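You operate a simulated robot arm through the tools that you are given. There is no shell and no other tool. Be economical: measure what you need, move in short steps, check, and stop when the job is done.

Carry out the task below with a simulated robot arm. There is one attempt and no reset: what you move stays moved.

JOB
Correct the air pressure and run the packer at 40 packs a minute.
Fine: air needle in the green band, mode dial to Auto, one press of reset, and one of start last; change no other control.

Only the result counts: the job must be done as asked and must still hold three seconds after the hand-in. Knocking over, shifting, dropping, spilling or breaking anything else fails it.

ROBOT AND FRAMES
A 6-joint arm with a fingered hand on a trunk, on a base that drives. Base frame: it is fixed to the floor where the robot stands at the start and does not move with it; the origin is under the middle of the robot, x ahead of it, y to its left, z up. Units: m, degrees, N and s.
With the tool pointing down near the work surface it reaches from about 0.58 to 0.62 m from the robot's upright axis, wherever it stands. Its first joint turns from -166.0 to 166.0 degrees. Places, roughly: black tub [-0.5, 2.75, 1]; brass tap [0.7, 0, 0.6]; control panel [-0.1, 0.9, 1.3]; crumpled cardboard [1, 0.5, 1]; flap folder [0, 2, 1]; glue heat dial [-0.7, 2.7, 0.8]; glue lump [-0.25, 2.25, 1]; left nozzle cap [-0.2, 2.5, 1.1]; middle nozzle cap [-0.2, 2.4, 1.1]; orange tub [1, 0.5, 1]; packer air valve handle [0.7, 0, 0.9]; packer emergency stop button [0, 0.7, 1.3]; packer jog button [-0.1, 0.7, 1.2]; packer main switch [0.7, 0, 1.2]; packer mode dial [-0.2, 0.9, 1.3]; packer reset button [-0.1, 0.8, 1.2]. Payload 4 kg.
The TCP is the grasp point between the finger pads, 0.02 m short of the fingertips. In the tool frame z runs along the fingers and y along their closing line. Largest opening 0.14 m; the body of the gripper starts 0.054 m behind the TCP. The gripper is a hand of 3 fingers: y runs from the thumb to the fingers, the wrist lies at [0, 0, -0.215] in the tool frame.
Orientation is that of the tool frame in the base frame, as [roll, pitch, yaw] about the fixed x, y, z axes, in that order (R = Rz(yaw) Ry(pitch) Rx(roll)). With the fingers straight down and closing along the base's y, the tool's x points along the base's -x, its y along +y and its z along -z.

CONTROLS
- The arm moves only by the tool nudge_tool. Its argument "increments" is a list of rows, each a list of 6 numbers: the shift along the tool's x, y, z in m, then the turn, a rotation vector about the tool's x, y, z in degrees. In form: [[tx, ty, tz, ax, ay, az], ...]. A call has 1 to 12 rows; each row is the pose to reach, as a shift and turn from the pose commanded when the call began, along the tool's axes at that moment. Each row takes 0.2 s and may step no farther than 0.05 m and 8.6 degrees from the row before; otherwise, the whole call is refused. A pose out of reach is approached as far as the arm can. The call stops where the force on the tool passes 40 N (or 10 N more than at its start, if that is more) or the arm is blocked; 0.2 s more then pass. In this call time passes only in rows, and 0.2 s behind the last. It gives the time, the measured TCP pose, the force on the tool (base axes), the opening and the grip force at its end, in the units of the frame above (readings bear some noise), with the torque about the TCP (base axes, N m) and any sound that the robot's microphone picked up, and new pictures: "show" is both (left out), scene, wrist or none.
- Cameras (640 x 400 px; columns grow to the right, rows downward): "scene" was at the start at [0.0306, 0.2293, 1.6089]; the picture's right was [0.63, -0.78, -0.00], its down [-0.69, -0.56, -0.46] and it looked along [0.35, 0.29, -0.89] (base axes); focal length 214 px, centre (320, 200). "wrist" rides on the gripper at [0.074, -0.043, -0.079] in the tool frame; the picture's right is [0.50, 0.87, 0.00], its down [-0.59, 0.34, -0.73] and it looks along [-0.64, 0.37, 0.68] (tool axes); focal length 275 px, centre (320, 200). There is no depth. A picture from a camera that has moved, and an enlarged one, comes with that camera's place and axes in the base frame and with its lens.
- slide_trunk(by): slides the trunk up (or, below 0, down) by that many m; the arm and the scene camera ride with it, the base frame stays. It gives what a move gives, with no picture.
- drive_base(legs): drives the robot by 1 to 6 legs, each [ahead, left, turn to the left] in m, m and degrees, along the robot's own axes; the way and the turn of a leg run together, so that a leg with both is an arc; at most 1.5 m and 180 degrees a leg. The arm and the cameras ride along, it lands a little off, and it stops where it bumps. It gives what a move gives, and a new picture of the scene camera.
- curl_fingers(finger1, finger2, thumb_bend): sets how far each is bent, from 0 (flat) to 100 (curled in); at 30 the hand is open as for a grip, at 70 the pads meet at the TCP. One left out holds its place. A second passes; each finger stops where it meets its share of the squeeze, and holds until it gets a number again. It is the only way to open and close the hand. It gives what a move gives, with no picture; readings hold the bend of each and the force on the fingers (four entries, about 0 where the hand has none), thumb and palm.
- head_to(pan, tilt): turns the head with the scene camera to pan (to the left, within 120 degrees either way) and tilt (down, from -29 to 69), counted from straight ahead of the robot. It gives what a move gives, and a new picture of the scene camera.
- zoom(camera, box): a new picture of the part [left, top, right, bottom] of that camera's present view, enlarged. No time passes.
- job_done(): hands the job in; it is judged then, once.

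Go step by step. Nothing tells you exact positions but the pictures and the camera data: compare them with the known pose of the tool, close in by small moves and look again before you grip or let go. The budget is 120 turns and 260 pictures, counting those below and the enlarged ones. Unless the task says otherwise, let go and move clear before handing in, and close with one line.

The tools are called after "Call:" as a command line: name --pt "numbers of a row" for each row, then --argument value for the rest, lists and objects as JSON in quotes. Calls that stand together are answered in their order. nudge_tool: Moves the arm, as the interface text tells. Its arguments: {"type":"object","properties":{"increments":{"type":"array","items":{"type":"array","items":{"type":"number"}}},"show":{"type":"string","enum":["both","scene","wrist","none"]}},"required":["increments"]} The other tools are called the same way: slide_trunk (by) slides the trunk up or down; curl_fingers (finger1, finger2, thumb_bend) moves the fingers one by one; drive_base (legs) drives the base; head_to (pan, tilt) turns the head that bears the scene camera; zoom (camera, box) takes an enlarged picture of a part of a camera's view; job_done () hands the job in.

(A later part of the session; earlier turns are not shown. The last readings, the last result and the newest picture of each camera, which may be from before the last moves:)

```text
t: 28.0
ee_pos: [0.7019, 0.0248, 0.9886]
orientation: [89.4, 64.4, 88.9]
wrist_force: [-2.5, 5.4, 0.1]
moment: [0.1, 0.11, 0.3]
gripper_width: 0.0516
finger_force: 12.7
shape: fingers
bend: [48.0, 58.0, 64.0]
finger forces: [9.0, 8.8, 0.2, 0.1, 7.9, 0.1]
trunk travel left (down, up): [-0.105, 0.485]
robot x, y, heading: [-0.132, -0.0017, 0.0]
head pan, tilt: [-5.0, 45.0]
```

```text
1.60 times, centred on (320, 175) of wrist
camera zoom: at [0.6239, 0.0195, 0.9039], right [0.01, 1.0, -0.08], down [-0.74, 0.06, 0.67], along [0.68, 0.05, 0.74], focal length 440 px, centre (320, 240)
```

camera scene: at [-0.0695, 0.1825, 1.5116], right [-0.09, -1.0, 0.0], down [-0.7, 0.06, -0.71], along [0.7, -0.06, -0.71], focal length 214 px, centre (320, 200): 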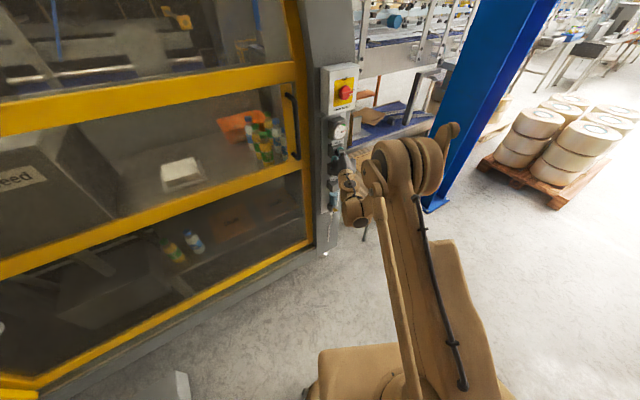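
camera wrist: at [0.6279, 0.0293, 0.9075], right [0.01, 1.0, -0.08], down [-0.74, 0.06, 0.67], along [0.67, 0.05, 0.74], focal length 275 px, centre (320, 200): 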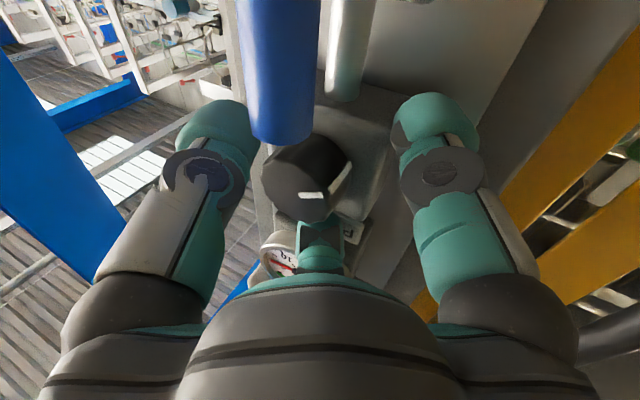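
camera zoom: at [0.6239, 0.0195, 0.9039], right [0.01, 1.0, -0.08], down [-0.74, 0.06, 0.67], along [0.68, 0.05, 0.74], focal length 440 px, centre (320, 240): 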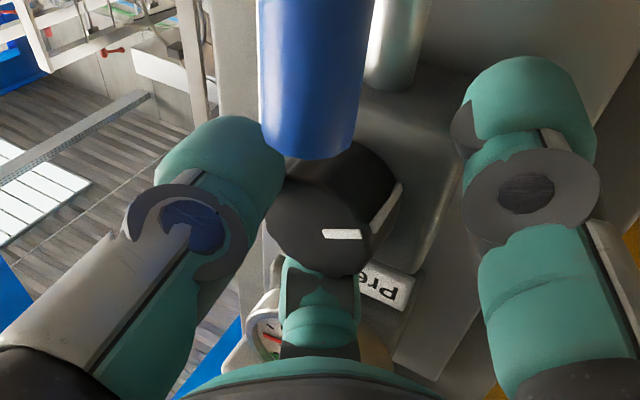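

Finger 1 is past the housing corner again. I'll back off, bend it more beforehand (56), centre between the two failed attempts and advance.

Call:
nudge_tool --pt "0 0 -0.025 0 0 0" --pt "-0.0003 0.0056 -0.025 0 0 0" --show "none"

Call:
curl_fingers --finger1 55.5 --finger2 55 --thumb_bend 55

Call:
nudge_tool --pt "0 0 0.008 0 0 0" --pt "0 0 0.014 0 0 0" --show "wrist"

```text
t: 28.6
ee_pos: [0.6766, 0.0298, 0.9904]
orientation: [89.5, 64.4, 88.8]
wrist_force: [-0.2, -0.7, -0.3]
moment: [0.0, 0.05, 0.01]
gripper_width: 0.0329
finger_force: 0.0
shape: fingers
bend: [55.0, 65.0, 67.0]
finger forces: [0.0, 0.0, 0.0, 0.0, 0.1, 0.1]
trunk travel left (down, up): [-0.105, 0.485]
robot x, y, heading: [-0.129, -0.0004, -0.1]
head pan, tilt: [-5.0, 45.0]
```

```text
t: 29.6
ee_pos: [0.6763, 0.0306, 0.9919]
orientation: [89.4, 64.3, 88.9]
wrist_force: [0.9, 0.2, 0.3]
moment: [-0.02, -0.02, -0.02]
gripper_width: 0.0482
finger_force: 0.0
shape: fingers
bend: [55.0, 55.0, 55.0]
finger forces: [0.0, 0.0, 0.0, 0.0, 0.0, 0.0]
trunk travel left (down, up): [-0.105, 0.485]
robot x, y, heading: [-0.1327, 0.0024, 0.0]
head pan, tilt: [-5.0, 45.0]
```

```text
t: 30.2
ee_pos: [0.691, 0.03, 0.9907]
orientation: [89.4, 64.4, 88.9]
wrist_force: [-1.2, 0.4, 0.1]
moment: [-0.01, 0.03, 0.07]
gripper_width: 0.0482
finger_force: 0.7
shape: fingers
bend: [55.0, 55.0, 55.0]
finger forces: [1.2, 0.0, 0.1, 0.0, 0.1, 0.0]
trunk travel left (down, up): [-0.105, 0.485]
robot x, y, heading: [-0.1307, -0.0013, -0.1]
head pan, tilt: [-5.0, 45.0]
camera wrist: at [0.6125, 0.025, 0.9071], right [0.01, 1.0, -0.08], down [-0.74, 0.06, 0.67], along [0.68, 0.05, 0.74], focal length 275 px, centre (320, 200)
```

wrist: 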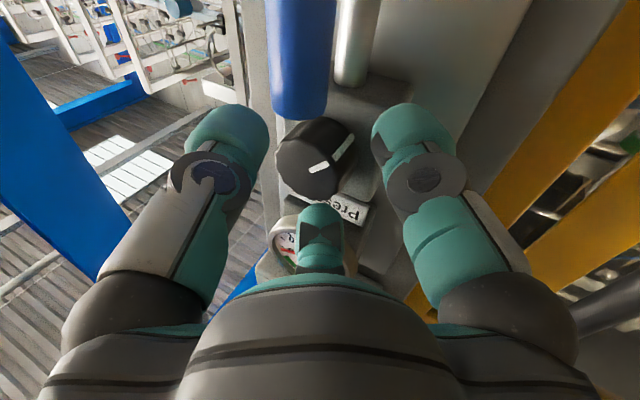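

Call:
curl_fingers --finger1 67 --finger2 67 --thumb_bend 67

Call:
zoom --camera "wrist" --box '[160, 50, 480, 300]'

Call:
zoom --camera "scene" --box '[315, 110, 365, 170]'

```text
t: 31.2
ee_pos: [0.6906, 0.0309, 0.9924]
orientation: [89.3, 64.6, 88.8]
wrist_force: [0.2, 5.7, 7.4]
moment: [-0.12, -0.1, 0.11]
gripper_width: 0.0142
finger_force: 5.9
shape: fingers
bend: [65.0, 61.0, 67.0]
finger forces: [2.2, 9.0, 0.0, 0.0, 0.3, 0.0]
trunk travel left (down, up): [-0.105, 0.485]
robot x, y, heading: [-0.1305, -0.0007, 0.1]
head pan, tilt: [-5.0, 45.0]
```

```text
1.60 times, centred on (320, 175) of wrist
camera zoom: at [0.6121, 0.0259, 0.9075], right [0.01, 1.0, -0.08], down [-0.74, 0.06, 0.67], along [0.68, 0.05, 0.74], focal length 440 px, centre (320, 240)
```

zoom: 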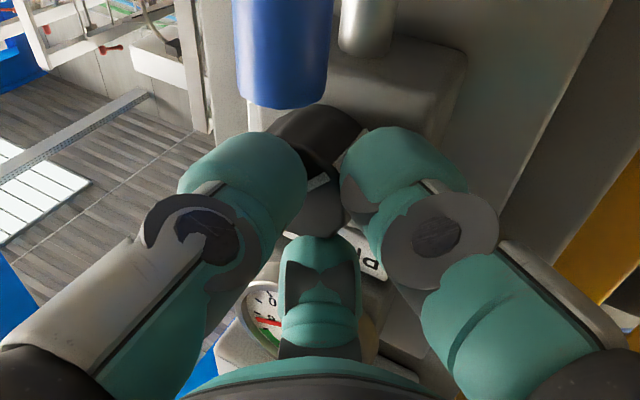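

```text
6.67 times, centred on (340, 140) of scene
camera zoom: at [-0.0697, 0.1832, 1.5114], right [-0.09, -1.0, 0.0], down [-0.7, 0.06, -0.71], along [0.7, -0.06, -0.71], focal length 1430 px, centre (187, 600)
```

zoom: 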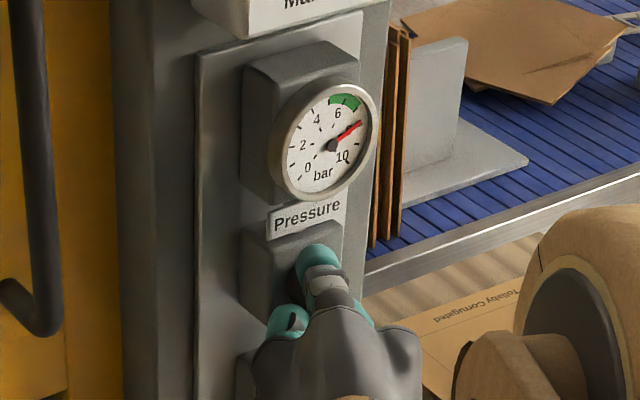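

Good sign: the knob turned a little counter-clockwise and pressure fell to about 7.8, so counter-clockwise lowers it. Bends of 58 should clear the knob yet sit inside the housing edge, so I'll try advancing with those.

Call:
curl_fingers --finger1 57.5 --finger2 56 --thumb_bend 57.5

Call:
nudge_tool --pt "0 0 0.004 0 0 0" --pt "0 0 0.008 0 0 0" --pt "0 0 0.012 0 0 0" --show "wrist"

```text
t: 32.2
ee_pos: [0.6907, 0.0294, 0.9925]
orientation: [89.3, 64.4, 88.8]
wrist_force: [-6.4, -1.9, -1.1]
moment: [-0.06, 0.13, 0.13]
gripper_width: 0.0395
finger_force: 3.4
shape: fingers
bend: [58.0, 56.0, 57.0]
finger forces: [6.3, 0.0, 0.0, 0.0, 0.1, 0.0]
trunk travel left (down, up): [-0.105, 0.485]
robot x, y, heading: [-0.133, 0.0002, 0.2]
head pan, tilt: [-5.0, 45.0]
```

```text
t: 32.7
ee_pos: [0.6914, 0.0316, 0.9926]
orientation: [89.0, 64.5, 88.9]
wrist_force: [-25.9, -0.7, -1.4]
moment: [-0.01, 0.49, 0.82]
gripper_width: 0.0379
finger_force: 12.6
shape: fingers
bend: [59.0, 56.0, 57.0]
finger forces: [25.9, 0.0, 0.1, 0.0, 0.1, 0.0]
trunk travel left (down, up): [-0.105, 0.485]
robot x, y, heading: [-0.1354, 0.0016, 0.0]
head pan, tilt: [-5.0, 45.0]
stopped in row 2: the force on the tool passed its limit at 45 N (the readings are from after the stop); the commanded pose is now the measured one
camera wrist: at [0.6131, 0.0259, 0.9083], right [0.01, 1.0, -0.08], down [-0.74, 0.06, 0.67], along [0.67, 0.05, 0.74], focal length 275 px, centre (320, 200)
```

wrist: 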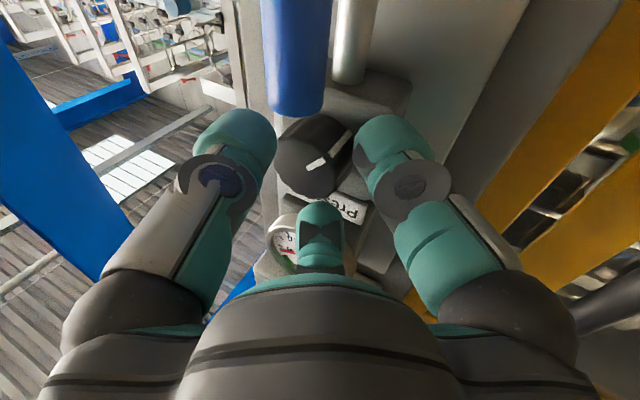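

Finger 1 presses on the knob's front rim with about 25 N, which is enough to drag it round by friction. I'll rotate the hand counter-clockwise about the knob axis.

Call:
nudge_tool --pt "0 0 0 0 0 -6" --pt "0 0 0 0 0 -12" --pt "0 0 0 0 0 -18" --show "wrist"

Call:
zoom --camera "scene" --box '[315, 110, 365, 170]'

```text
t: 33.5
ee_pos: [0.6953, 0.0289, 0.9917]
orientation: [88.0, 82.5, 87.3]
wrist_force: [-2.6, -2.6, 1.5]
moment: [-0.02, 0.04, 0.02]
gripper_width: 0.0362
finger_force: 2.3
shape: fingers
bend: [59.0, 56.0, 57.0]
finger forces: [3.6, 0.0, 0.1, 0.1, 0.0, 0.1]
trunk travel left (down, up): [-0.105, 0.485]
robot x, y, heading: [-0.1295, -0.0012, -0.2]
head pan, tilt: [-5.0, 45.0]
camera wrist: at [0.6163, -0.0022, 0.9128], right [0.01, 0.92, -0.38], down [-0.73, 0.27, 0.62], along [0.68, 0.27, 0.68], focal length 275 px, centre (320, 200)
```

wrist: 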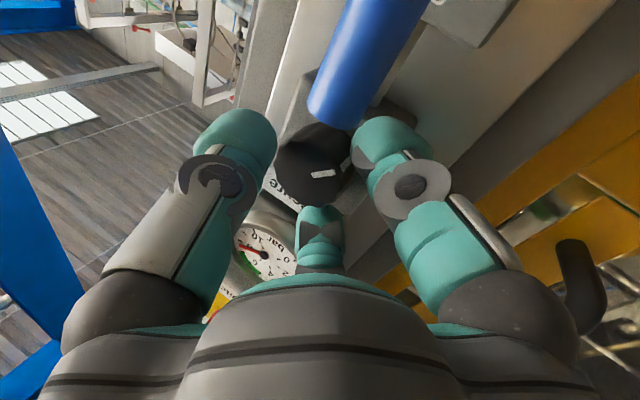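

```text
6.67 times, centred on (340, 140) of scene
camera zoom: at [-0.0695, 0.1818, 1.5116], right [-0.09, -1.0, 0.0], down [-0.7, 0.06, -0.71], along [0.7, -0.06, -0.71], focal length 1430 px, centre (187, 600)
```

zoom: 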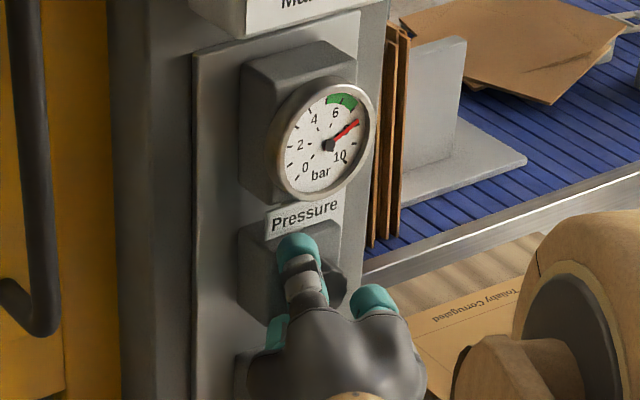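

The needle didn't change, but the hand slid slightly deeper. I'll push in a bit further and close the fingers.

Call:
nudge_tool --pt "0.001 0.002 0.003 0 0 0" --pt "0.001 0.002 0.007 0 0 0" --show "none"

Call:
curl_fingers --finger1 67 --finger2 67 --thumb_bend 67

Call:
zoom --camera "wrist" --box '[160, 50, 480, 300]'

```text
t: 34.1
ee_pos: [0.6977, 0.0297, 0.9924]
orientation: [87.3, 82.5, 86.6]
wrist_force: [-20.5, -3.0, -3.2]
moment: [-0.1, 0.4, 0.35]
gripper_width: 0.0333
finger_force: 10.3
shape: fingers
bend: [61.0, 56.0, 57.0]
finger forces: [21.8, 0.0, 0.0, 0.1, 0.1, 0.0]
trunk travel left (down, up): [-0.105, 0.485]
robot x, y, heading: [-0.1293, -0.0015, -0.3]
head pan, tilt: [-5.0, 45.0]
stopped in row 2: the force on the tool passed its limit at 48 N (the readings are from after the stop); the commanded pose is now the measured one
```

```text
t: 35.1
ee_pos: [0.6988, 0.0299, 0.9913]
orientation: [87.5, 82.4, 86.8]
wrist_force: [-15.3, -8.0, -0.7]
moment: [0.04, 0.11, -0.19]
gripper_width: 0.0265
finger_force: 19.8
shape: fingers
bend: [64.0, 59.0, 61.0]
finger forces: [16.6, 8.1, 0.0, 0.0, 14.4, 0.1]
trunk travel left (down, up): [-0.105, 0.485]
robot x, y, heading: [-0.1321, 0.0021, -0.3]
head pan, tilt: [-5.0, 45.0]
```

```text
1.60 times, centred on (320, 175) of wrist
camera zoom: at [0.6197, -0.002, 0.9128], right [0.01, 0.92, -0.38], down [-0.73, 0.27, 0.62], along [0.68, 0.27, 0.68], focal length 440 px, centre (320, 240)
```

zoom: 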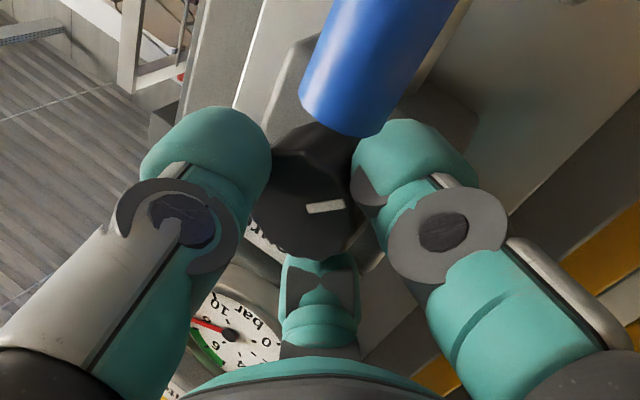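

All three fingers now bear on the knob. I'm turning counter-clockwise.

Call:
nudge_tool --pt "0 0 0 0 0 -6" --pt "0 0 0 0 0 -12" --pt "0 0 0 0 0 -18" --show "wrist"

Call:
zoom --camera "scene" --box '[315, 110, 365, 170]'

```text
t: 36.1
ee_pos: [0.6969, 0.0255, 0.9956]
orientation: [-87.4, 79.8, -88.6]
wrist_force: [-8.6, -4.6, 26.8]
moment: [1.73, -1.1, -0.08]
gripper_width: 0.0236
finger_force: 32.7
shape: fingers
bend: [62.0, 56.0, 66.0]
finger forces: [16.2, 44.7, 0.0, 0.0, 3.9, 0.0]
trunk travel left (down, up): [-0.105, 0.485]
robot x, y, heading: [-0.1332, 0.0043, -0.2]
head pan, tilt: [-5.0, 45.0]
stopped in row 3: the force on the tool passed its limit at 42 N (the readings are from after the stop); the commanded pose is now the measured one
camera wrist: at [0.6176, -0.0274, 0.9292], right [0.02, 0.76, -0.64], down [-0.73, 0.45, 0.51], along [0.68, 0.46, 0.57], focal length 275 px, centre (320, 200)
```

wrist: 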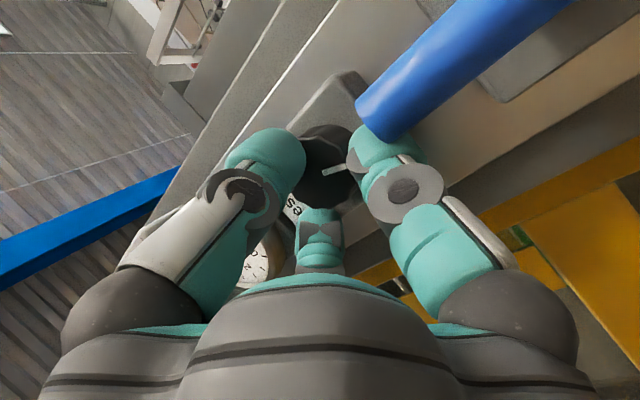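

```text
6.67 times, centred on (340, 140) of scene
camera zoom: at [-0.0745, 0.181, 1.5119], right [-0.09, -1.0, 0.0], down [-0.7, 0.06, -0.71], along [0.71, -0.06, -0.7], focal length 1430 px, centre (187, 600)
```

zoom: 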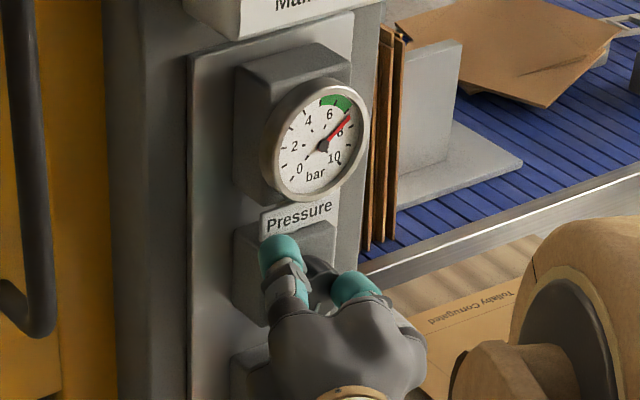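

It's down to about 7.4 and the grip works. I'll release, back off, roll back clockwise and re-grip.

Call:
curl_fingers --finger1 56 --finger2 54 --thumb_bend 55

Call:
nudge_tool --pt "0 0 -0.015 0 0 0" --pt "0 0 -0.022 0 0 8" --pt "0 0 -0.022 0 0 16" --pt "0 0 -0.022 0 0 24" --pt "0 0 -0.022 0 0 32" --pt "0 0 -0.022 0 0 40" --show "wrist"

```text
t: 37.1
ee_pos: [0.6967, 0.0258, 0.9937]
orientation: [-87.2, 79.8, -88.2]
wrist_force: [-16.2, -9.6, 25.8]
moment: [1.37, -0.96, 0.12]
gripper_width: 0.0394
finger_force: 26.8
shape: fingers
bend: [60.0, 55.0, 55.0]
finger forces: [16.3, 36.6, 0.1, 0.0, 0.0, 0.0]
trunk travel left (down, up): [-0.105, 0.485]
robot x, y, heading: [-0.1335, 0.0025, -0.6]
head pan, tilt: [-5.0, 45.0]
```

```text
t: 38.5
ee_pos: [0.6795, 0.027, 0.9893]
orientation: [89.5, 60.3, 88.7]
wrist_force: [0.8, -0.3, -0.8]
moment: [-0.01, 0.02, 0.0]
gripper_width: 0.0462
finger_force: 0.0
shape: fingers
bend: [56.0, 54.0, 55.0]
finger forces: [0.0, 0.0, 0.1, 0.0, 0.1, 0.0]
trunk travel left (down, up): [-0.105, 0.485]
robot x, y, heading: [-0.1329, 0.0002, -0.2]
head pan, tilt: [-5.0, 45.0]
camera wrist: at [0.5996, 0.0294, 0.9054], right [0.02, 1.0, 0.0], down [-0.74, 0.01, 0.68], along [0.68, -0.01, 0.74], focal length 275 px, centre (320, 200)
```

wrist: 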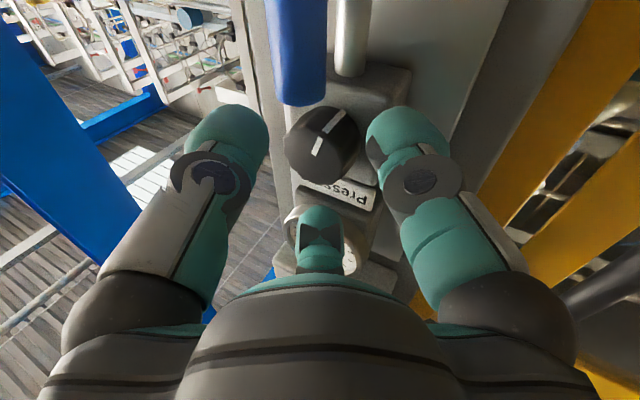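

Call:
nudge_tool --pt "-0.001 0.002 0.01 0 0 0" --pt "-0.001 0.002 0.016 0 0 0" --pt "-0.001 0.002 0.02 0 0 0" --show "none"

Call:
curl_fingers --finger1 58 --finger2 67 --thumb_bend 67

Call:
zoom --camera "wrist" --box '[160, 50, 480, 300]'

```text
t: 39.3
ee_pos: [0.6941, 0.0307, 0.9935]
orientation: [89.3, 60.3, 88.8]
wrist_force: [-23.7, 1.8, -3.5]
moment: [-0.03, 0.53, 0.78]
gripper_width: 0.0459
finger_force: 13.3
shape: fingers
bend: [57.0, 54.0, 55.0]
finger forces: [26.2, 0.0, 0.0, 0.0, 0.1, 0.0]
trunk travel left (down, up): [-0.105, 0.485]
robot x, y, heading: [-0.1295, 0.0, 0.1]
head pan, tilt: [-5.0, 45.0]
stopped in row 3: the force on the tool passed its limit at 44 N (the readings are from after the stop); the commanded pose is now the measured one
```

```text
t: 40.3
ee_pos: [0.6927, 0.0294, 0.9943]
orientation: [89.3, 60.2, 88.5]
wrist_force: [-33.4, 2.5, -4.1]
moment: [-0.27, 0.76, 0.93]
gripper_width: 0.032
finger_force: 22.7
shape: fingers
bend: [57.0, 62.0, 66.0]
finger forces: [33.7, 7.6, 0.0, 0.0, 4.2, 0.0]
trunk travel left (down, up): [-0.105, 0.485]
robot x, y, heading: [-0.1343, 0.0015, -0.2]
head pan, tilt: [-5.0, 45.0]
```

```text
1.60 times, centred on (320, 175) of wrist
camera zoom: at [0.6148, 0.0313, 0.9093], right [0.01, 1.0, -0.01], down [-0.74, 0.01, 0.67], along [0.67, 0.0, 0.74], focal length 440 px, centre (320, 240)
```

zoom: 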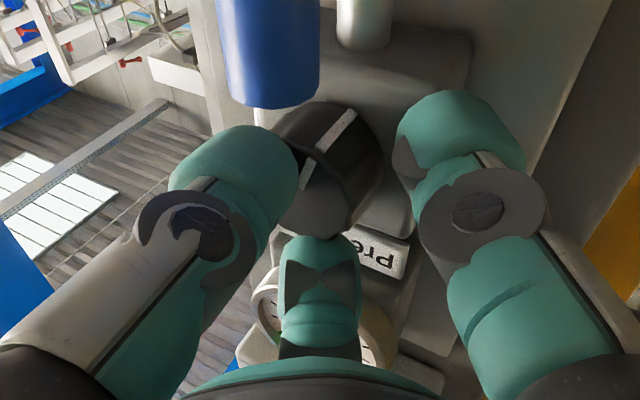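

Finger 1's tip is actually on the housing front with the knob inside its reach, so I'll close it now.

Call:
nudge_tool --pt "0 0 -0.002 0 0 0" --show "none"

Call:
curl_fingers --finger1 68 --finger2 68 --thumb_bend 68

Call:
zoom --camera "wrist" --box '[160, 50, 480, 300]'

```text
t: 40.7
ee_pos: [0.693, 0.0306, 0.9931]
orientation: [89.3, 60.2, 88.6]
wrist_force: [-13.0, 2.6, 6.9]
moment: [0.0, 0.2, 0.49]
gripper_width: 0.0315
finger_force: 14.1
shape: fingers
bend: [57.0, 62.0, 66.0]
finger forces: [17.7, 8.1, 0.1, 0.0, 2.9, 0.1]
trunk travel left (down, up): [-0.105, 0.485]
robot x, y, heading: [-0.1348, 0.0001, -0.2]
head pan, tilt: [-5.0, 45.0]
```

```text
t: 41.7
ee_pos: [0.6921, 0.0302, 0.9938]
orientation: [89.3, 60.3, 88.7]
wrist_force: [-7.9, 5.2, 8.7]
moment: [0.16, -0.02, 0.26]
gripper_width: 0.0294
finger_force: 12.6
shape: fingers
bend: [58.0, 62.0, 66.0]
finger forces: [12.0, 9.2, 0.0, 0.0, 5.8, 0.1]
trunk travel left (down, up): [-0.105, 0.485]
robot x, y, heading: [-0.1344, -0.002, -0.3]
head pan, tilt: [-5.0, 45.0]
```

```text
1.60 times, centred on (320, 175) of wrist
camera zoom: at [0.6141, 0.0317, 0.9085], right [0.01, 1.0, -0.01], down [-0.74, 0.01, 0.67], along [0.67, 0.0, 0.74], focal length 440 px, centre (320, 240)
```

zoom: 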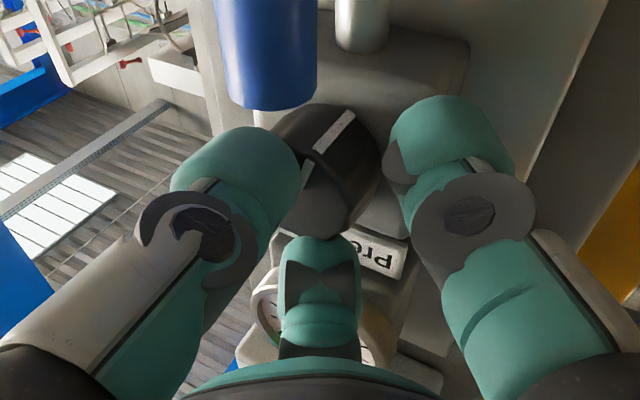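

Call:
nudge_tool --pt "0 0 0 0 0 -6" --pt "0 0 0 0 0 -12" --pt "0 0 0 0 0 -18" --pt "0 0 0 0 0 -24" --show "wrist"

Call:
zoom --camera "scene" --box '[315, 110, 365, 170]'

```text
t: 42.7
ee_pos: [0.6919, 0.0296, 0.9931]
orientation: [86.4, 84.4, 85.6]
wrist_force: [-11.6, 5.2, 8.7]
moment: [0.03, -0.37, 0.17]
gripper_width: 0.0159
finger_force: 8.2
shape: fingers
bend: [63.0, 63.0, 68.0]
finger forces: [2.3, 13.9, 0.0, 0.0, 0.2, 0.1]
trunk travel left (down, up): [-0.105, 0.485]
robot x, y, heading: [-0.1337, 0.002, -0.0]
head pan, tilt: [-5.0, 45.0]
camera wrist: at [0.6132, -0.0035, 0.9163], right [0.01, 0.91, -0.41], down [-0.73, 0.29, 0.61], along [0.68, 0.29, 0.67], focal length 275 px, centre (320, 200)
```

wrist: 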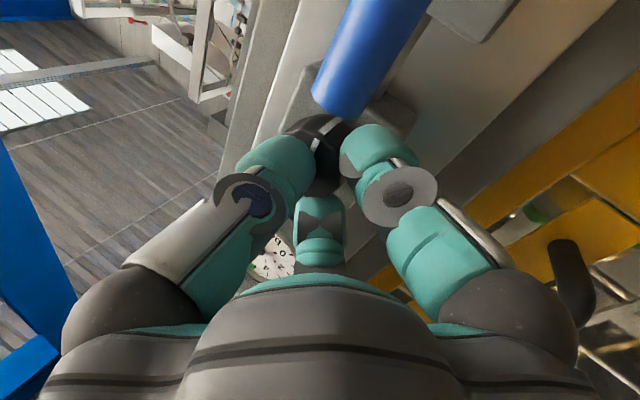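

```text
6.67 times, centred on (340, 140) of scene
camera zoom: at [-0.073, 0.1826, 1.5115], right [-0.09, -1.0, 0.0], down [-0.7, 0.06, -0.71], along [0.71, -0.06, -0.71], focal length 1430 px, centre (187, 600)
```

zoom: 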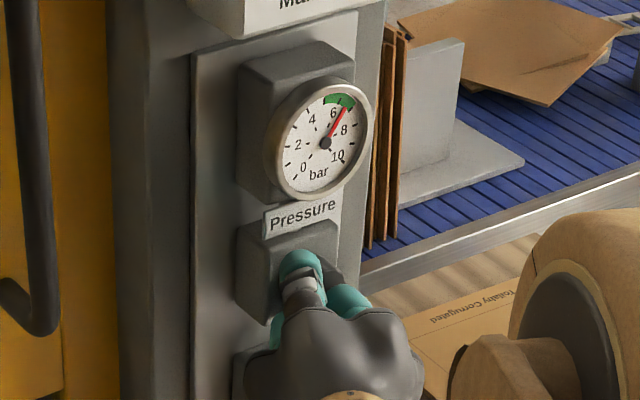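

The needle is now at the upper edge of green. One more small turn should do it, and I'm checking more closely.

Call:
nudge_tool --pt "0 0 0.002 0 0 -5" --pt "0 0 0.003 0 0 -10" --show "none"

Call:
zoom --camera "scene" --box '[330, 120, 350, 140]'

```text
t: 43.3
ee_pos: [0.6935, 0.0309, 0.9943]
orientation: [-84.4, 85.5, -85.1]
wrist_force: [-32.7, 5.9, 2.6]
moment: [0.14, -0.27, 0.01]
gripper_width: 0.0173
finger_force: 18.4
shape: fingers
bend: [63.0, 64.0, 68.0]
finger forces: [5.6, 18.4, 0.0, 0.1, 12.4, 0.0]
trunk travel left (down, up): [-0.105, 0.485]
robot x, y, heading: [-0.1304, -0.0001, -0.3]
head pan, tilt: [-5.0, 45.0]
```

```text
16.00 times, centred on (340, 130) of scene
camera zoom: at [-0.0755, 0.1826, 1.5115], right [-0.09, -1.0, 0.0], down [-0.7, 0.06, -0.71], along [0.71, -0.06, -0.7], focal length 3432 px, centre (0, 1320)
```

zoom: 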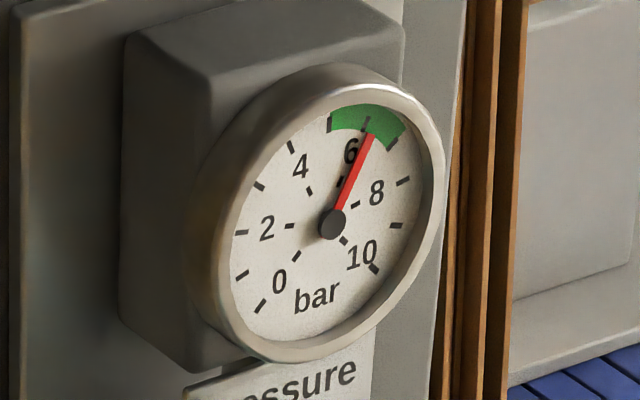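

The needle is now at about 6.2, mid-green. I'll release gently and retreat, then check it again.

Call:
curl_fingers --finger1 56 --finger2 56 --thumb_bend 56

Call:
nudge_tool --pt "0 0 -0.03 0 0 0" --pt "0 0 -0.07 0 0 0" --pt "0 0 -0.11 0 0 0" --show "wrist"

Call:
zoom --camera "scene" --box '[320, 110, 360, 150]'

```text
t: 44.3
ee_pos: [0.6971, 0.0279, 0.9934]
orientation: [-85.8, 85.6, -86.7]
wrist_force: [-10.2, -7.7, 4.1]
moment: [0.26, -0.33, 0.02]
gripper_width: 0.0448
finger_force: 6.5
shape: fingers
bend: [56.0, 58.0, 56.0]
finger forces: [0.0, 13.7, 0.0, 0.0, 0.0, 0.0]
trunk travel left (down, up): [-0.105, 0.485]
robot x, y, heading: [-0.1325, -0.0004, -0.2]
head pan, tilt: [-5.0, 45.0]
```

```text
t: 45.1
ee_pos: [0.5866, 0.0299, 0.9915]
orientation: [-86.7, 85.6, -87.4]
wrist_force: [-0.1, 0.5, 0.0]
moment: [-0.02, -0.01, -0.04]
gripper_width: 0.0447
finger_force: 0.1
shape: fingers
bend: [56.0, 56.0, 56.0]
finger forces: [0.0, 0.1, 0.1, 0.1, 0.0, 0.1]
trunk travel left (down, up): [-0.105, 0.485]
robot x, y, heading: [-0.1342, 0.002, -0.1]
head pan, tilt: [-5.0, 45.0]
camera wrist: at [0.5067, -0.0153, 0.9215], right [0.01, 0.83, -0.56], down [-0.73, 0.39, 0.56], along [0.68, 0.41, 0.61], focal length 275 px, centre (320, 200)
```

wrist: 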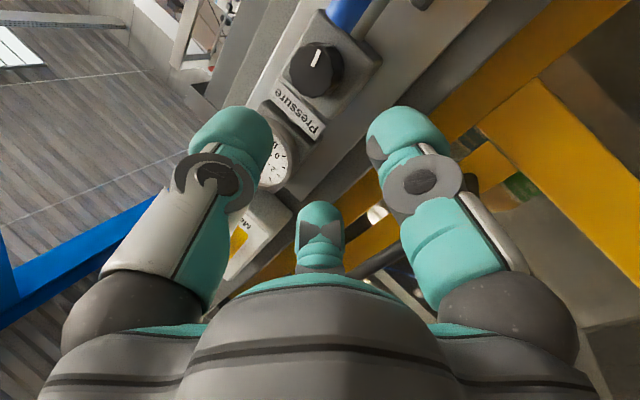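

```text
10.00 times, centred on (340, 130) of scene
camera zoom: at [-0.0706, 0.1818, 1.5115], right [-0.09, -1.0, 0.0], down [-0.7, 0.06, -0.71], along [0.7, -0.06, -0.71], focal length 2145 px, centre (120, 900)
```

zoom: 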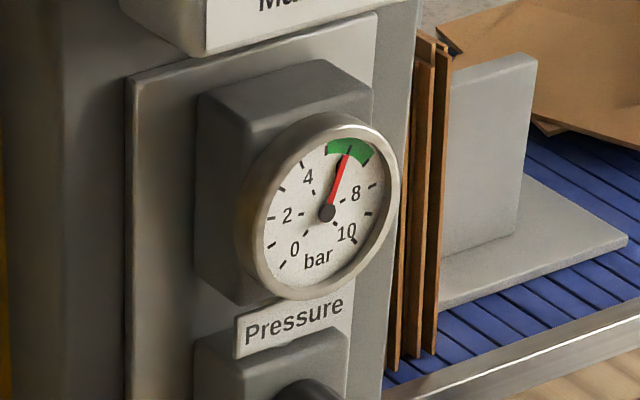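

The pressure holds at about 6 bar, in the green. Next is the panel, so I'll look at it from here to work out its geometry.

Call:
head_to --pan 75 --tilt 25

Call:
zoom --camera "scene" --box '[190, 130, 370, 290]'

Call:
head_to --pan 110 --tilt 50

```text
t: 46.6
ee_pos: [0.5863, 0.0313, 0.9919]
orientation: [-86.8, 85.8, -87.7]
wrist_force: [-0.1, 0.9, 0.0]
moment: [0.03, -0.01, -0.01]
gripper_width: 0.0446
finger_force: 0.1
shape: fingers
bend: [56.0, 56.0, 56.0]
finger forces: [0.0, 0.0, 0.0, 0.0, 0.0, 0.0]
trunk travel left (down, up): [-0.105, 0.485]
robot x, y, heading: [-0.1372, -0.0035, -0.0]
head pan, tilt: [75.0, 25.0]
camera scene: at [-0.1271, 0.278, 1.5421], right [0.97, -0.26, 0.0], down [-0.11, -0.41, -0.91], along [0.24, 0.87, -0.42], focal length 214 px, centre (320, 200)
```

scene: 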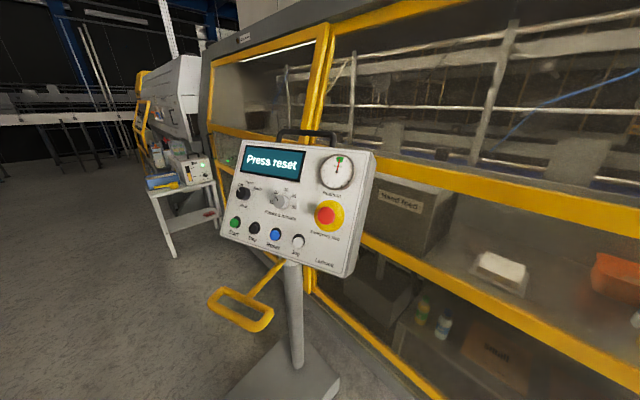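

```text
2.50 times, centred on (280, 210) of scene
camera zoom: at [-0.1271, 0.278, 1.5421], right [0.97, -0.26, 0.0], down [-0.11, -0.41, -0.91], along [0.24, 0.87, -0.42], focal length 536 px, centre (420, 175)
```

zoom: 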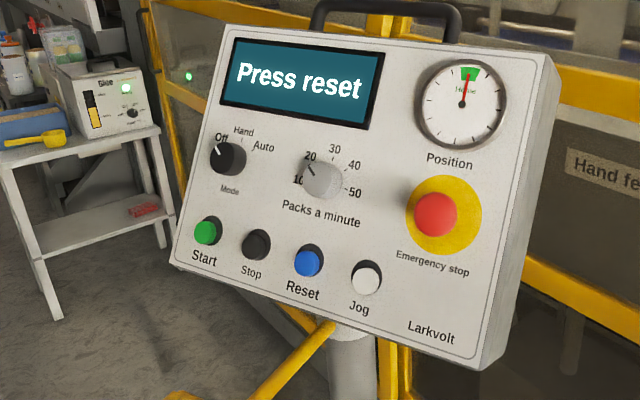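

```text
t: 47.6
ee_pos: [0.5877, 0.0302, 0.9911]
orientation: [-86.8, 85.6, -87.6]
wrist_force: [1.0, 0.2, 0.4]
moment: [0.02, 0.02, 0.0]
gripper_width: 0.0451
finger_force: 0.1
shape: fingers
bend: [56.0, 56.0, 56.0]
finger forces: [0.0, 0.0, 0.0, 0.0, 0.1, 0.1]
trunk travel left (down, up): [-0.105, 0.485]
robot x, y, heading: [-0.1354, -0.0018, -0.0]
head pan, tilt: [110.0, 50.0]
camera scene: at [-0.1773, 0.2616, 1.5046], right [0.94, 0.34, 0.0], down [0.26, -0.72, -0.64], along [-0.22, 0.61, -0.77], focal length 214 px, centre (320, 200)
```

scene: 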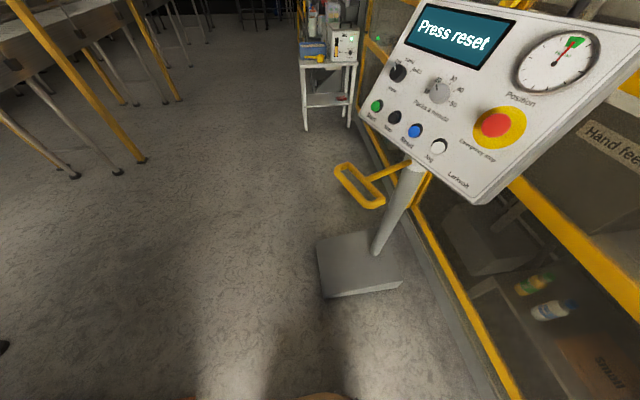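

The display now says "Press reset". From several views the panel's right direction is about (0.75,-0.66,0) and its outward normal about (-0.62,-0.71,0.33). By triangulation:
- Reset is at about (-0.116,0.791,1.206).
- Start is at about (-0.231,0.892,1.203).
- The mode dial is at about (-0.192,0.901,1.294).
- The speed dial is at about (-0.09,0.804,1.30).

I'll drive back and turn to face the panel squarely.

Call:
drive_base --legs '[[-0.65, 0, 0], [0, 0.04, 0], [0, 0, 48.7]]'

Call:
slide_trunk --by 0.3

Call:
head_to --pan 0 --tilt 20

```text
t: 50.2
ee_pos: [0.2044, 0.0979, 1.0022]
orientation: [-77.0, 85.6, -76.1]
wrist_force: [-2.2, -0.4, 0.1]
moment: [-0.02, 0.09, 0.04]
gripper_width: 0.045
finger_force: 0.0
shape: fingers
bend: [56.0, 56.0, 56.0]
finger forces: [0.0, 0.1, 0.1, 0.1, 0.1, 0.0]
trunk travel left (down, up): [-0.105, 0.485]
robot x, y, heading: [-0.5004, 0.0465, 1.5]
head pan, tilt: [110.0, 50.0]
stopped in leg 1: the robot was blocked; the commanded pose is now the measured one
camera scene: at [-0.5574, 0.3081, 1.504], right [0.93, 0.37, 0.0], down [0.28, -0.71, -0.64], along [-0.23, 0.6, -0.77], focal length 214 px, centre (320, 200)
```

scene: 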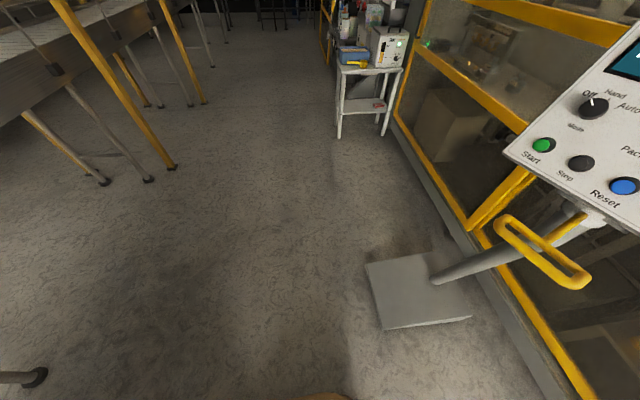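

```text
t: 53.2
ee_pos: [0.2104, 0.0956, 1.2999]
orientation: [-81.2, 85.7, -80.7]
wrist_force: [-0.2, -0.7, -0.4]
moment: [-0.02, -0.01, -0.02]
gripper_width: 0.0445
finger_force: 0.1
shape: fingers
bend: [56.0, 56.0, 56.0]
finger forces: [0.0, 0.0, 0.1, 0.1, 0.0, 0.2]
trunk travel left (down, up): [-0.405, 0.185]
robot x, y, heading: [-0.4985, 0.0484, 1.1]
head pan, tilt: [110.0, 50.0]
```

```text
t: 55.1
ee_pos: [0.2112, 0.0947, 1.298]
orientation: [-81.1, 85.8, -80.6]
wrist_force: [-0.1, 0.1, 0.2]
moment: [0.0, 0.03, -0.02]
gripper_width: 0.045
finger_force: 0.1
shape: fingers
bend: [56.0, 56.0, 56.0]
finger forces: [0.0, 0.1, 0.0, 0.0, 0.0, 0.0]
trunk travel left (down, up): [-0.405, 0.185]
robot x, y, heading: [-0.5017, 0.0494, 1.4]
head pan, tilt: [0.0, 20.0]
camera scene: at [-0.4283, 0.2378, 1.8501], right [0.02, -1.0, 0.0], down [-0.34, -0.01, -0.94], along [0.94, 0.02, -0.34], focal length 214 px, centre (320, 200)
```

scene: 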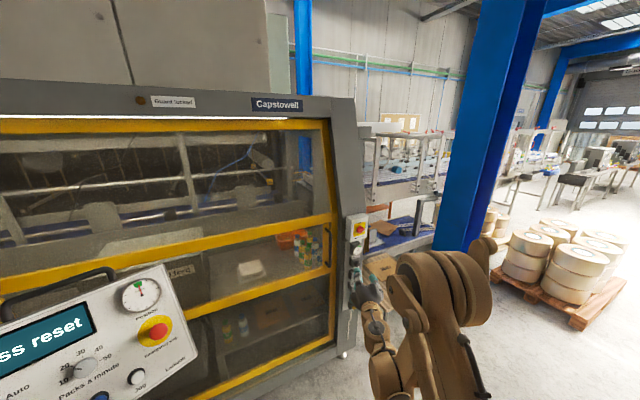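

The base was blocked by something behind. I need to see what it is, so I'll look backward on both sides.

Call:
head_to --pan 120 --tilt 60

Call:
head_to --pan -120 --tilt 50

```text
t: 57.1
ee_pos: [0.2105, 0.0936, 1.2975]
orientation: [-81.1, 85.7, -80.5]
wrist_force: [-0.3, 0.9, -0.2]
moment: [0.0, -0.02, 0.02]
gripper_width: 0.0449
finger_force: 0.1
shape: fingers
bend: [56.0, 56.0, 56.0]
finger forces: [0.1, 0.0, 0.0, 0.0, 0.1, 0.1]
trunk travel left (down, up): [-0.405, 0.185]
robot x, y, heading: [-0.4985, 0.0474, 1.1]
head pan, tilt: [120.0, 60.0]
camera scene: at [-0.556, 0.2926, 1.792], right [0.85, 0.52, 0.0], down [0.45, -0.74, -0.5], along [-0.26, 0.43, -0.87], focal length 214 px, centre (320, 200)
```

scene: 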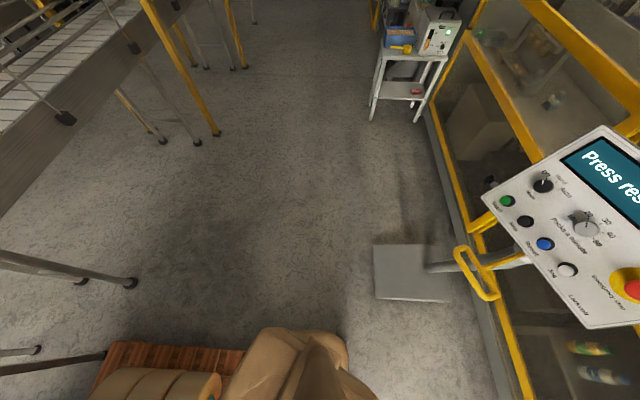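

```text
t: 60.5
ee_pos: [0.2099, 0.096, 1.2977]
orientation: [-81.1, 85.7, -80.6]
wrist_force: [0.2, 0.5, 0.2]
moment: [0.0, 0.02, 0.0]
gripper_width: 0.0448
finger_force: 0.0
shape: fingers
bend: [56.0, 56.0, 56.0]
finger forces: [0.1, 0.1, 0.1, 0.1, 0.0, 0.0]
trunk travel left (down, up): [-0.405, 0.185]
robot x, y, heading: [-0.4981, 0.0457, 1.3]
head pan, tilt: [-120.0, 50.0]
camera scene: at [-0.5583, 0.168, 1.8046], right [-0.88, 0.48, 0.0], down [0.37, 0.67, -0.64], along [-0.31, -0.56, -0.77], focal length 214 px, centre (320, 200)
```

scene: 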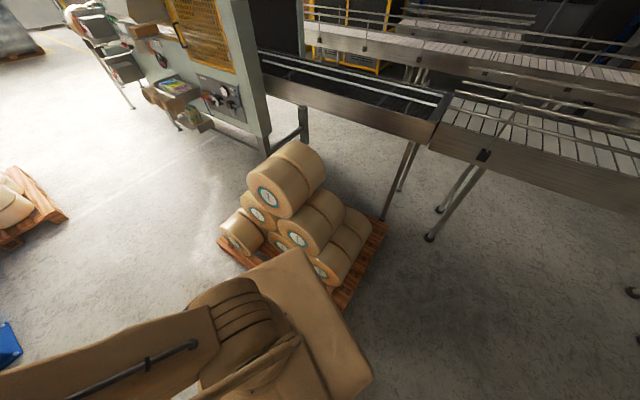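

A pallet of rolls is behind, and nothing has fallen. I must work in the gap between it and the panel, so I'll ease forward off the pallet and fold the arm to shorten its reach before turning.

Call:
drive_base --legs '[[0.06, 0, 0]]'

Call:
nudge_tool --pt "0 0 -0.02 0 0 8" --pt "0 0 -0.04 0 0 16" --pt "0 0 -0.06 0 0 22" --show "none"

Call:
nudge_tool --pt "0 -0.03 -0.02 0 8 0" --pt "0 -0.06 -0.04 0 16 0" --pt "0 -0.09 -0.06 0 24 0" --pt "0 -0.12 -0.08 0 32 0" --pt "0 -0.15 -0.1 0 40 0" --show "none"

```text
t: 61.5
ee_pos: [0.2733, 0.0959, 1.2968]
orientation: [-82.7, 85.7, -82.2]
wrist_force: [1.0, 0.6, 0.4]
moment: [-0.02, 0.0, -0.01]
gripper_width: 0.0448
finger_force: 0.0
shape: fingers
bend: [56.0, 56.0, 56.0]
finger forces: [0.1, 0.0, 0.0, 0.1, 0.1, 0.0]
trunk travel left (down, up): [-0.405, 0.185]
robot x, y, heading: [-0.4404, 0.0475, 1.5]
head pan, tilt: [-120.0, 50.0]
camera scene: at [-0.4949, 0.1695, 1.8047], right [-0.88, 0.48, 0.0], down [0.37, 0.67, -0.64], along [-0.31, -0.56, -0.77], focal length 214 px, centre (320, 200)
```

scene: 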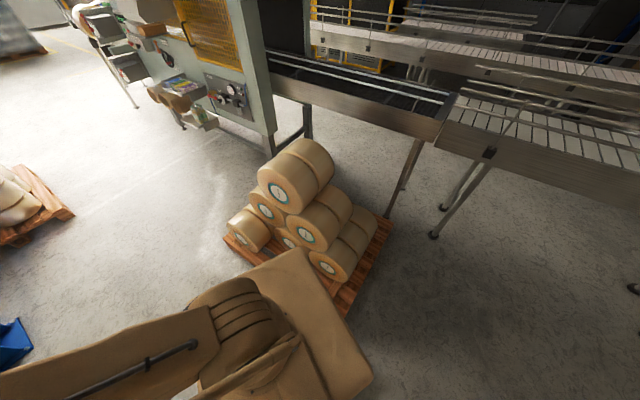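

```text
t: 62.3
ee_pos: [0.2443, 0.1002, 1.3331]
orientation: [87.8, 72.2, 88.5]
wrist_force: [-0.9, -0.2, -0.5]
moment: [-0.02, 0.0, 0.0]
gripper_width: 0.0448
finger_force: 0.0
shape: fingers
bend: [56.0, 56.0, 56.0]
finger forces: [0.0, 0.0, 0.0, 0.0, 0.0, 0.0]
out of reach, approached as far as the arm can: row 1, 2, 3
trunk travel left (down, up): [-0.405, 0.185]
robot x, y, heading: [-0.4361, 0.0489, 1.2]
head pan, tilt: [-120.0, 50.0]
```

```text
t: 63.5
ee_pos: [0.1446, -0.0449, 1.2842]
orientation: [152.9, 47.4, 160.3]
wrist_force: [0.8, -0.2, 1.0]
moment: [0.05, 0.0, 0.03]
gripper_width: 0.0446
finger_force: 0.0
shape: fingers
bend: [56.0, 56.0, 56.0]
finger forces: [0.1, 0.0, 0.0, 0.1, 0.0, 0.0]
out of reach, approached as far as the arm can: row 1, 2
trunk travel left (down, up): [-0.405, 0.185]
robot x, y, heading: [-0.4398, 0.0457, 1.3]
head pan, tilt: [-120.0, 50.0]
```

Call:
nudge_tool --pt "0.015 0 -0.018 0 8 0" --pt "0.03 0 -0.036 0 16 0" --pt "0.045 0 -0.054 0 24 0" --pt "0.06 0 -0.07 0 30 0" --show "none"

Call:
head_to --pan 60 --tilt 50

```text
t: 64.5
ee_pos: [0.0544, -0.0454, 1.2837]
orientation: [161.0, 19.6, 174.3]
wrist_force: [-0.2, 0.0, 0.2]
moment: [-0.01, 0.03, 0.03]
gripper_width: 0.0446
finger_force: 0.1
shape: fingers
bend: [56.0, 56.0, 56.0]
finger forces: [0.0, 0.0, 0.0, 0.1, 0.1, 0.0]
trunk travel left (down, up): [-0.405, 0.185]
robot x, y, heading: [-0.4394, 0.0497, 1.0]
head pan, tilt: [-120.0, 50.0]
```

```text
t: 67.2
ee_pos: [0.0549, -0.0447, 1.2814]
orientation: [161.1, 19.7, 174.2]
wrist_force: [0.2, 0.7, -0.9]
moment: [-0.01, 0.01, 0.02]
gripper_width: 0.0449
finger_force: 0.1
shape: fingers
bend: [56.0, 56.0, 56.0]
finger forces: [0.0, 0.0, 0.0, 0.0, 0.1, 0.1]
trunk travel left (down, up): [-0.405, 0.185]
robot x, y, heading: [-0.4378, 0.0518, 1.6]
head pan, tilt: [60.0, 50.0]
camera scene: at [-0.4247, 0.3042, 1.8046], right [0.88, -0.48, 0.0], down [-0.37, -0.67, -0.64], along [0.31, 0.56, -0.77], focal length 214 px, centre (320, 200)
```

scene: 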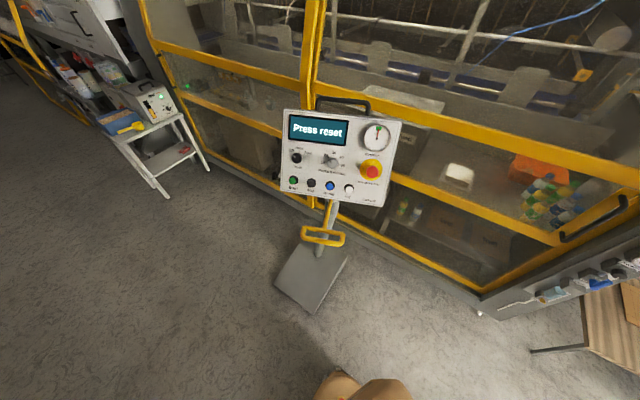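

The arm is folded to about 0.5 m radius. Now I'll turn left to face the panel while drifting left.

Call:
drive_base --legs '[[0.04, 0.08, 24], [0, 0.05, 23.5], [0, 0.15, 0]]'

Call:
head_to --pan 5 --tilt 40

Call:
zoom --camera "scene" --box '[200, 80, 440, 280]'

```text
t: 71.0
ee_pos: [-0.1597, 0.5762, 1.2831]
orientation: [161.2, 19.8, -138.2]
wrist_force: [-0.1, 0.0, 0.4]
moment: [0.0, -0.01, -0.02]
gripper_width: 0.0449
finger_force: 0.0
shape: fingers
bend: [56.0, 56.0, 56.0]
finger forces: [0.1, 0.0, 0.0, 0.0, 0.0, 0.0]
trunk travel left (down, up): [-0.405, 0.185]
robot x, y, heading: [-0.5606, 0.2734, 48.8]
head pan, tilt: [60.0, 50.0]
camera scene: at [-0.7422, 0.4578, 1.8042], right [0.95, 0.32, 0.0], down [0.25, -0.73, -0.64], along [-0.21, 0.61, -0.77], focal length 214 px, centre (320, 200)
```

scene: 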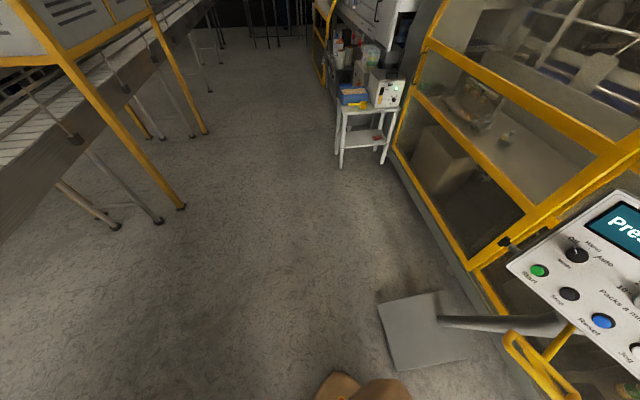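

```text
t: 72.2
ee_pos: [-0.1585, 0.5747, 1.2831]
orientation: [161.1, 19.7, -138.3]
wrist_force: [-0.7, -0.7, -0.1]
moment: [-0.03, 0.0, -0.01]
gripper_width: 0.0446
finger_force: 0.1
shape: fingers
bend: [56.0, 56.0, 56.0]
finger forces: [0.0, 0.1, 0.0, 0.1, 0.0, 0.1]
trunk travel left (down, up): [-0.405, 0.185]
robot x, y, heading: [-0.5644, 0.2743, 48.9]
head pan, tilt: [5.0, 40.0]
camera scene: at [-0.6653, 0.4518, 1.8188], right [0.81, -0.59, 0.0], down [-0.38, -0.52, -0.77], along [0.45, 0.62, -0.64], focal length 214 px, centre (320, 200)
```

scene: 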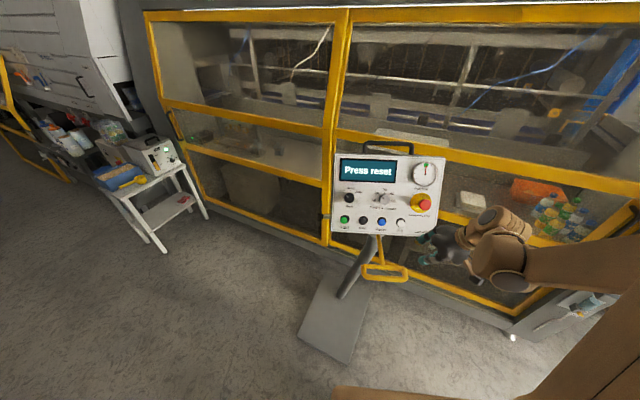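

```text
2.00 times, centred on (320, 180) of scene
camera zoom: at [-0.6653, 0.4518, 1.8188], right [0.81, -0.59, 0.0], down [-0.38, -0.52, -0.77], along [0.45, 0.62, -0.64], focal length 429 px, centre (320, 240)
```

zoom: 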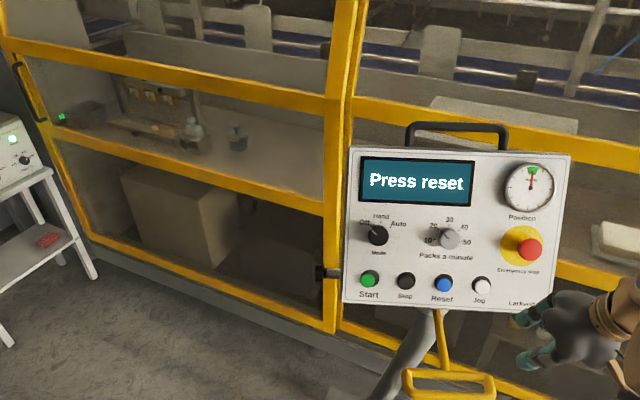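

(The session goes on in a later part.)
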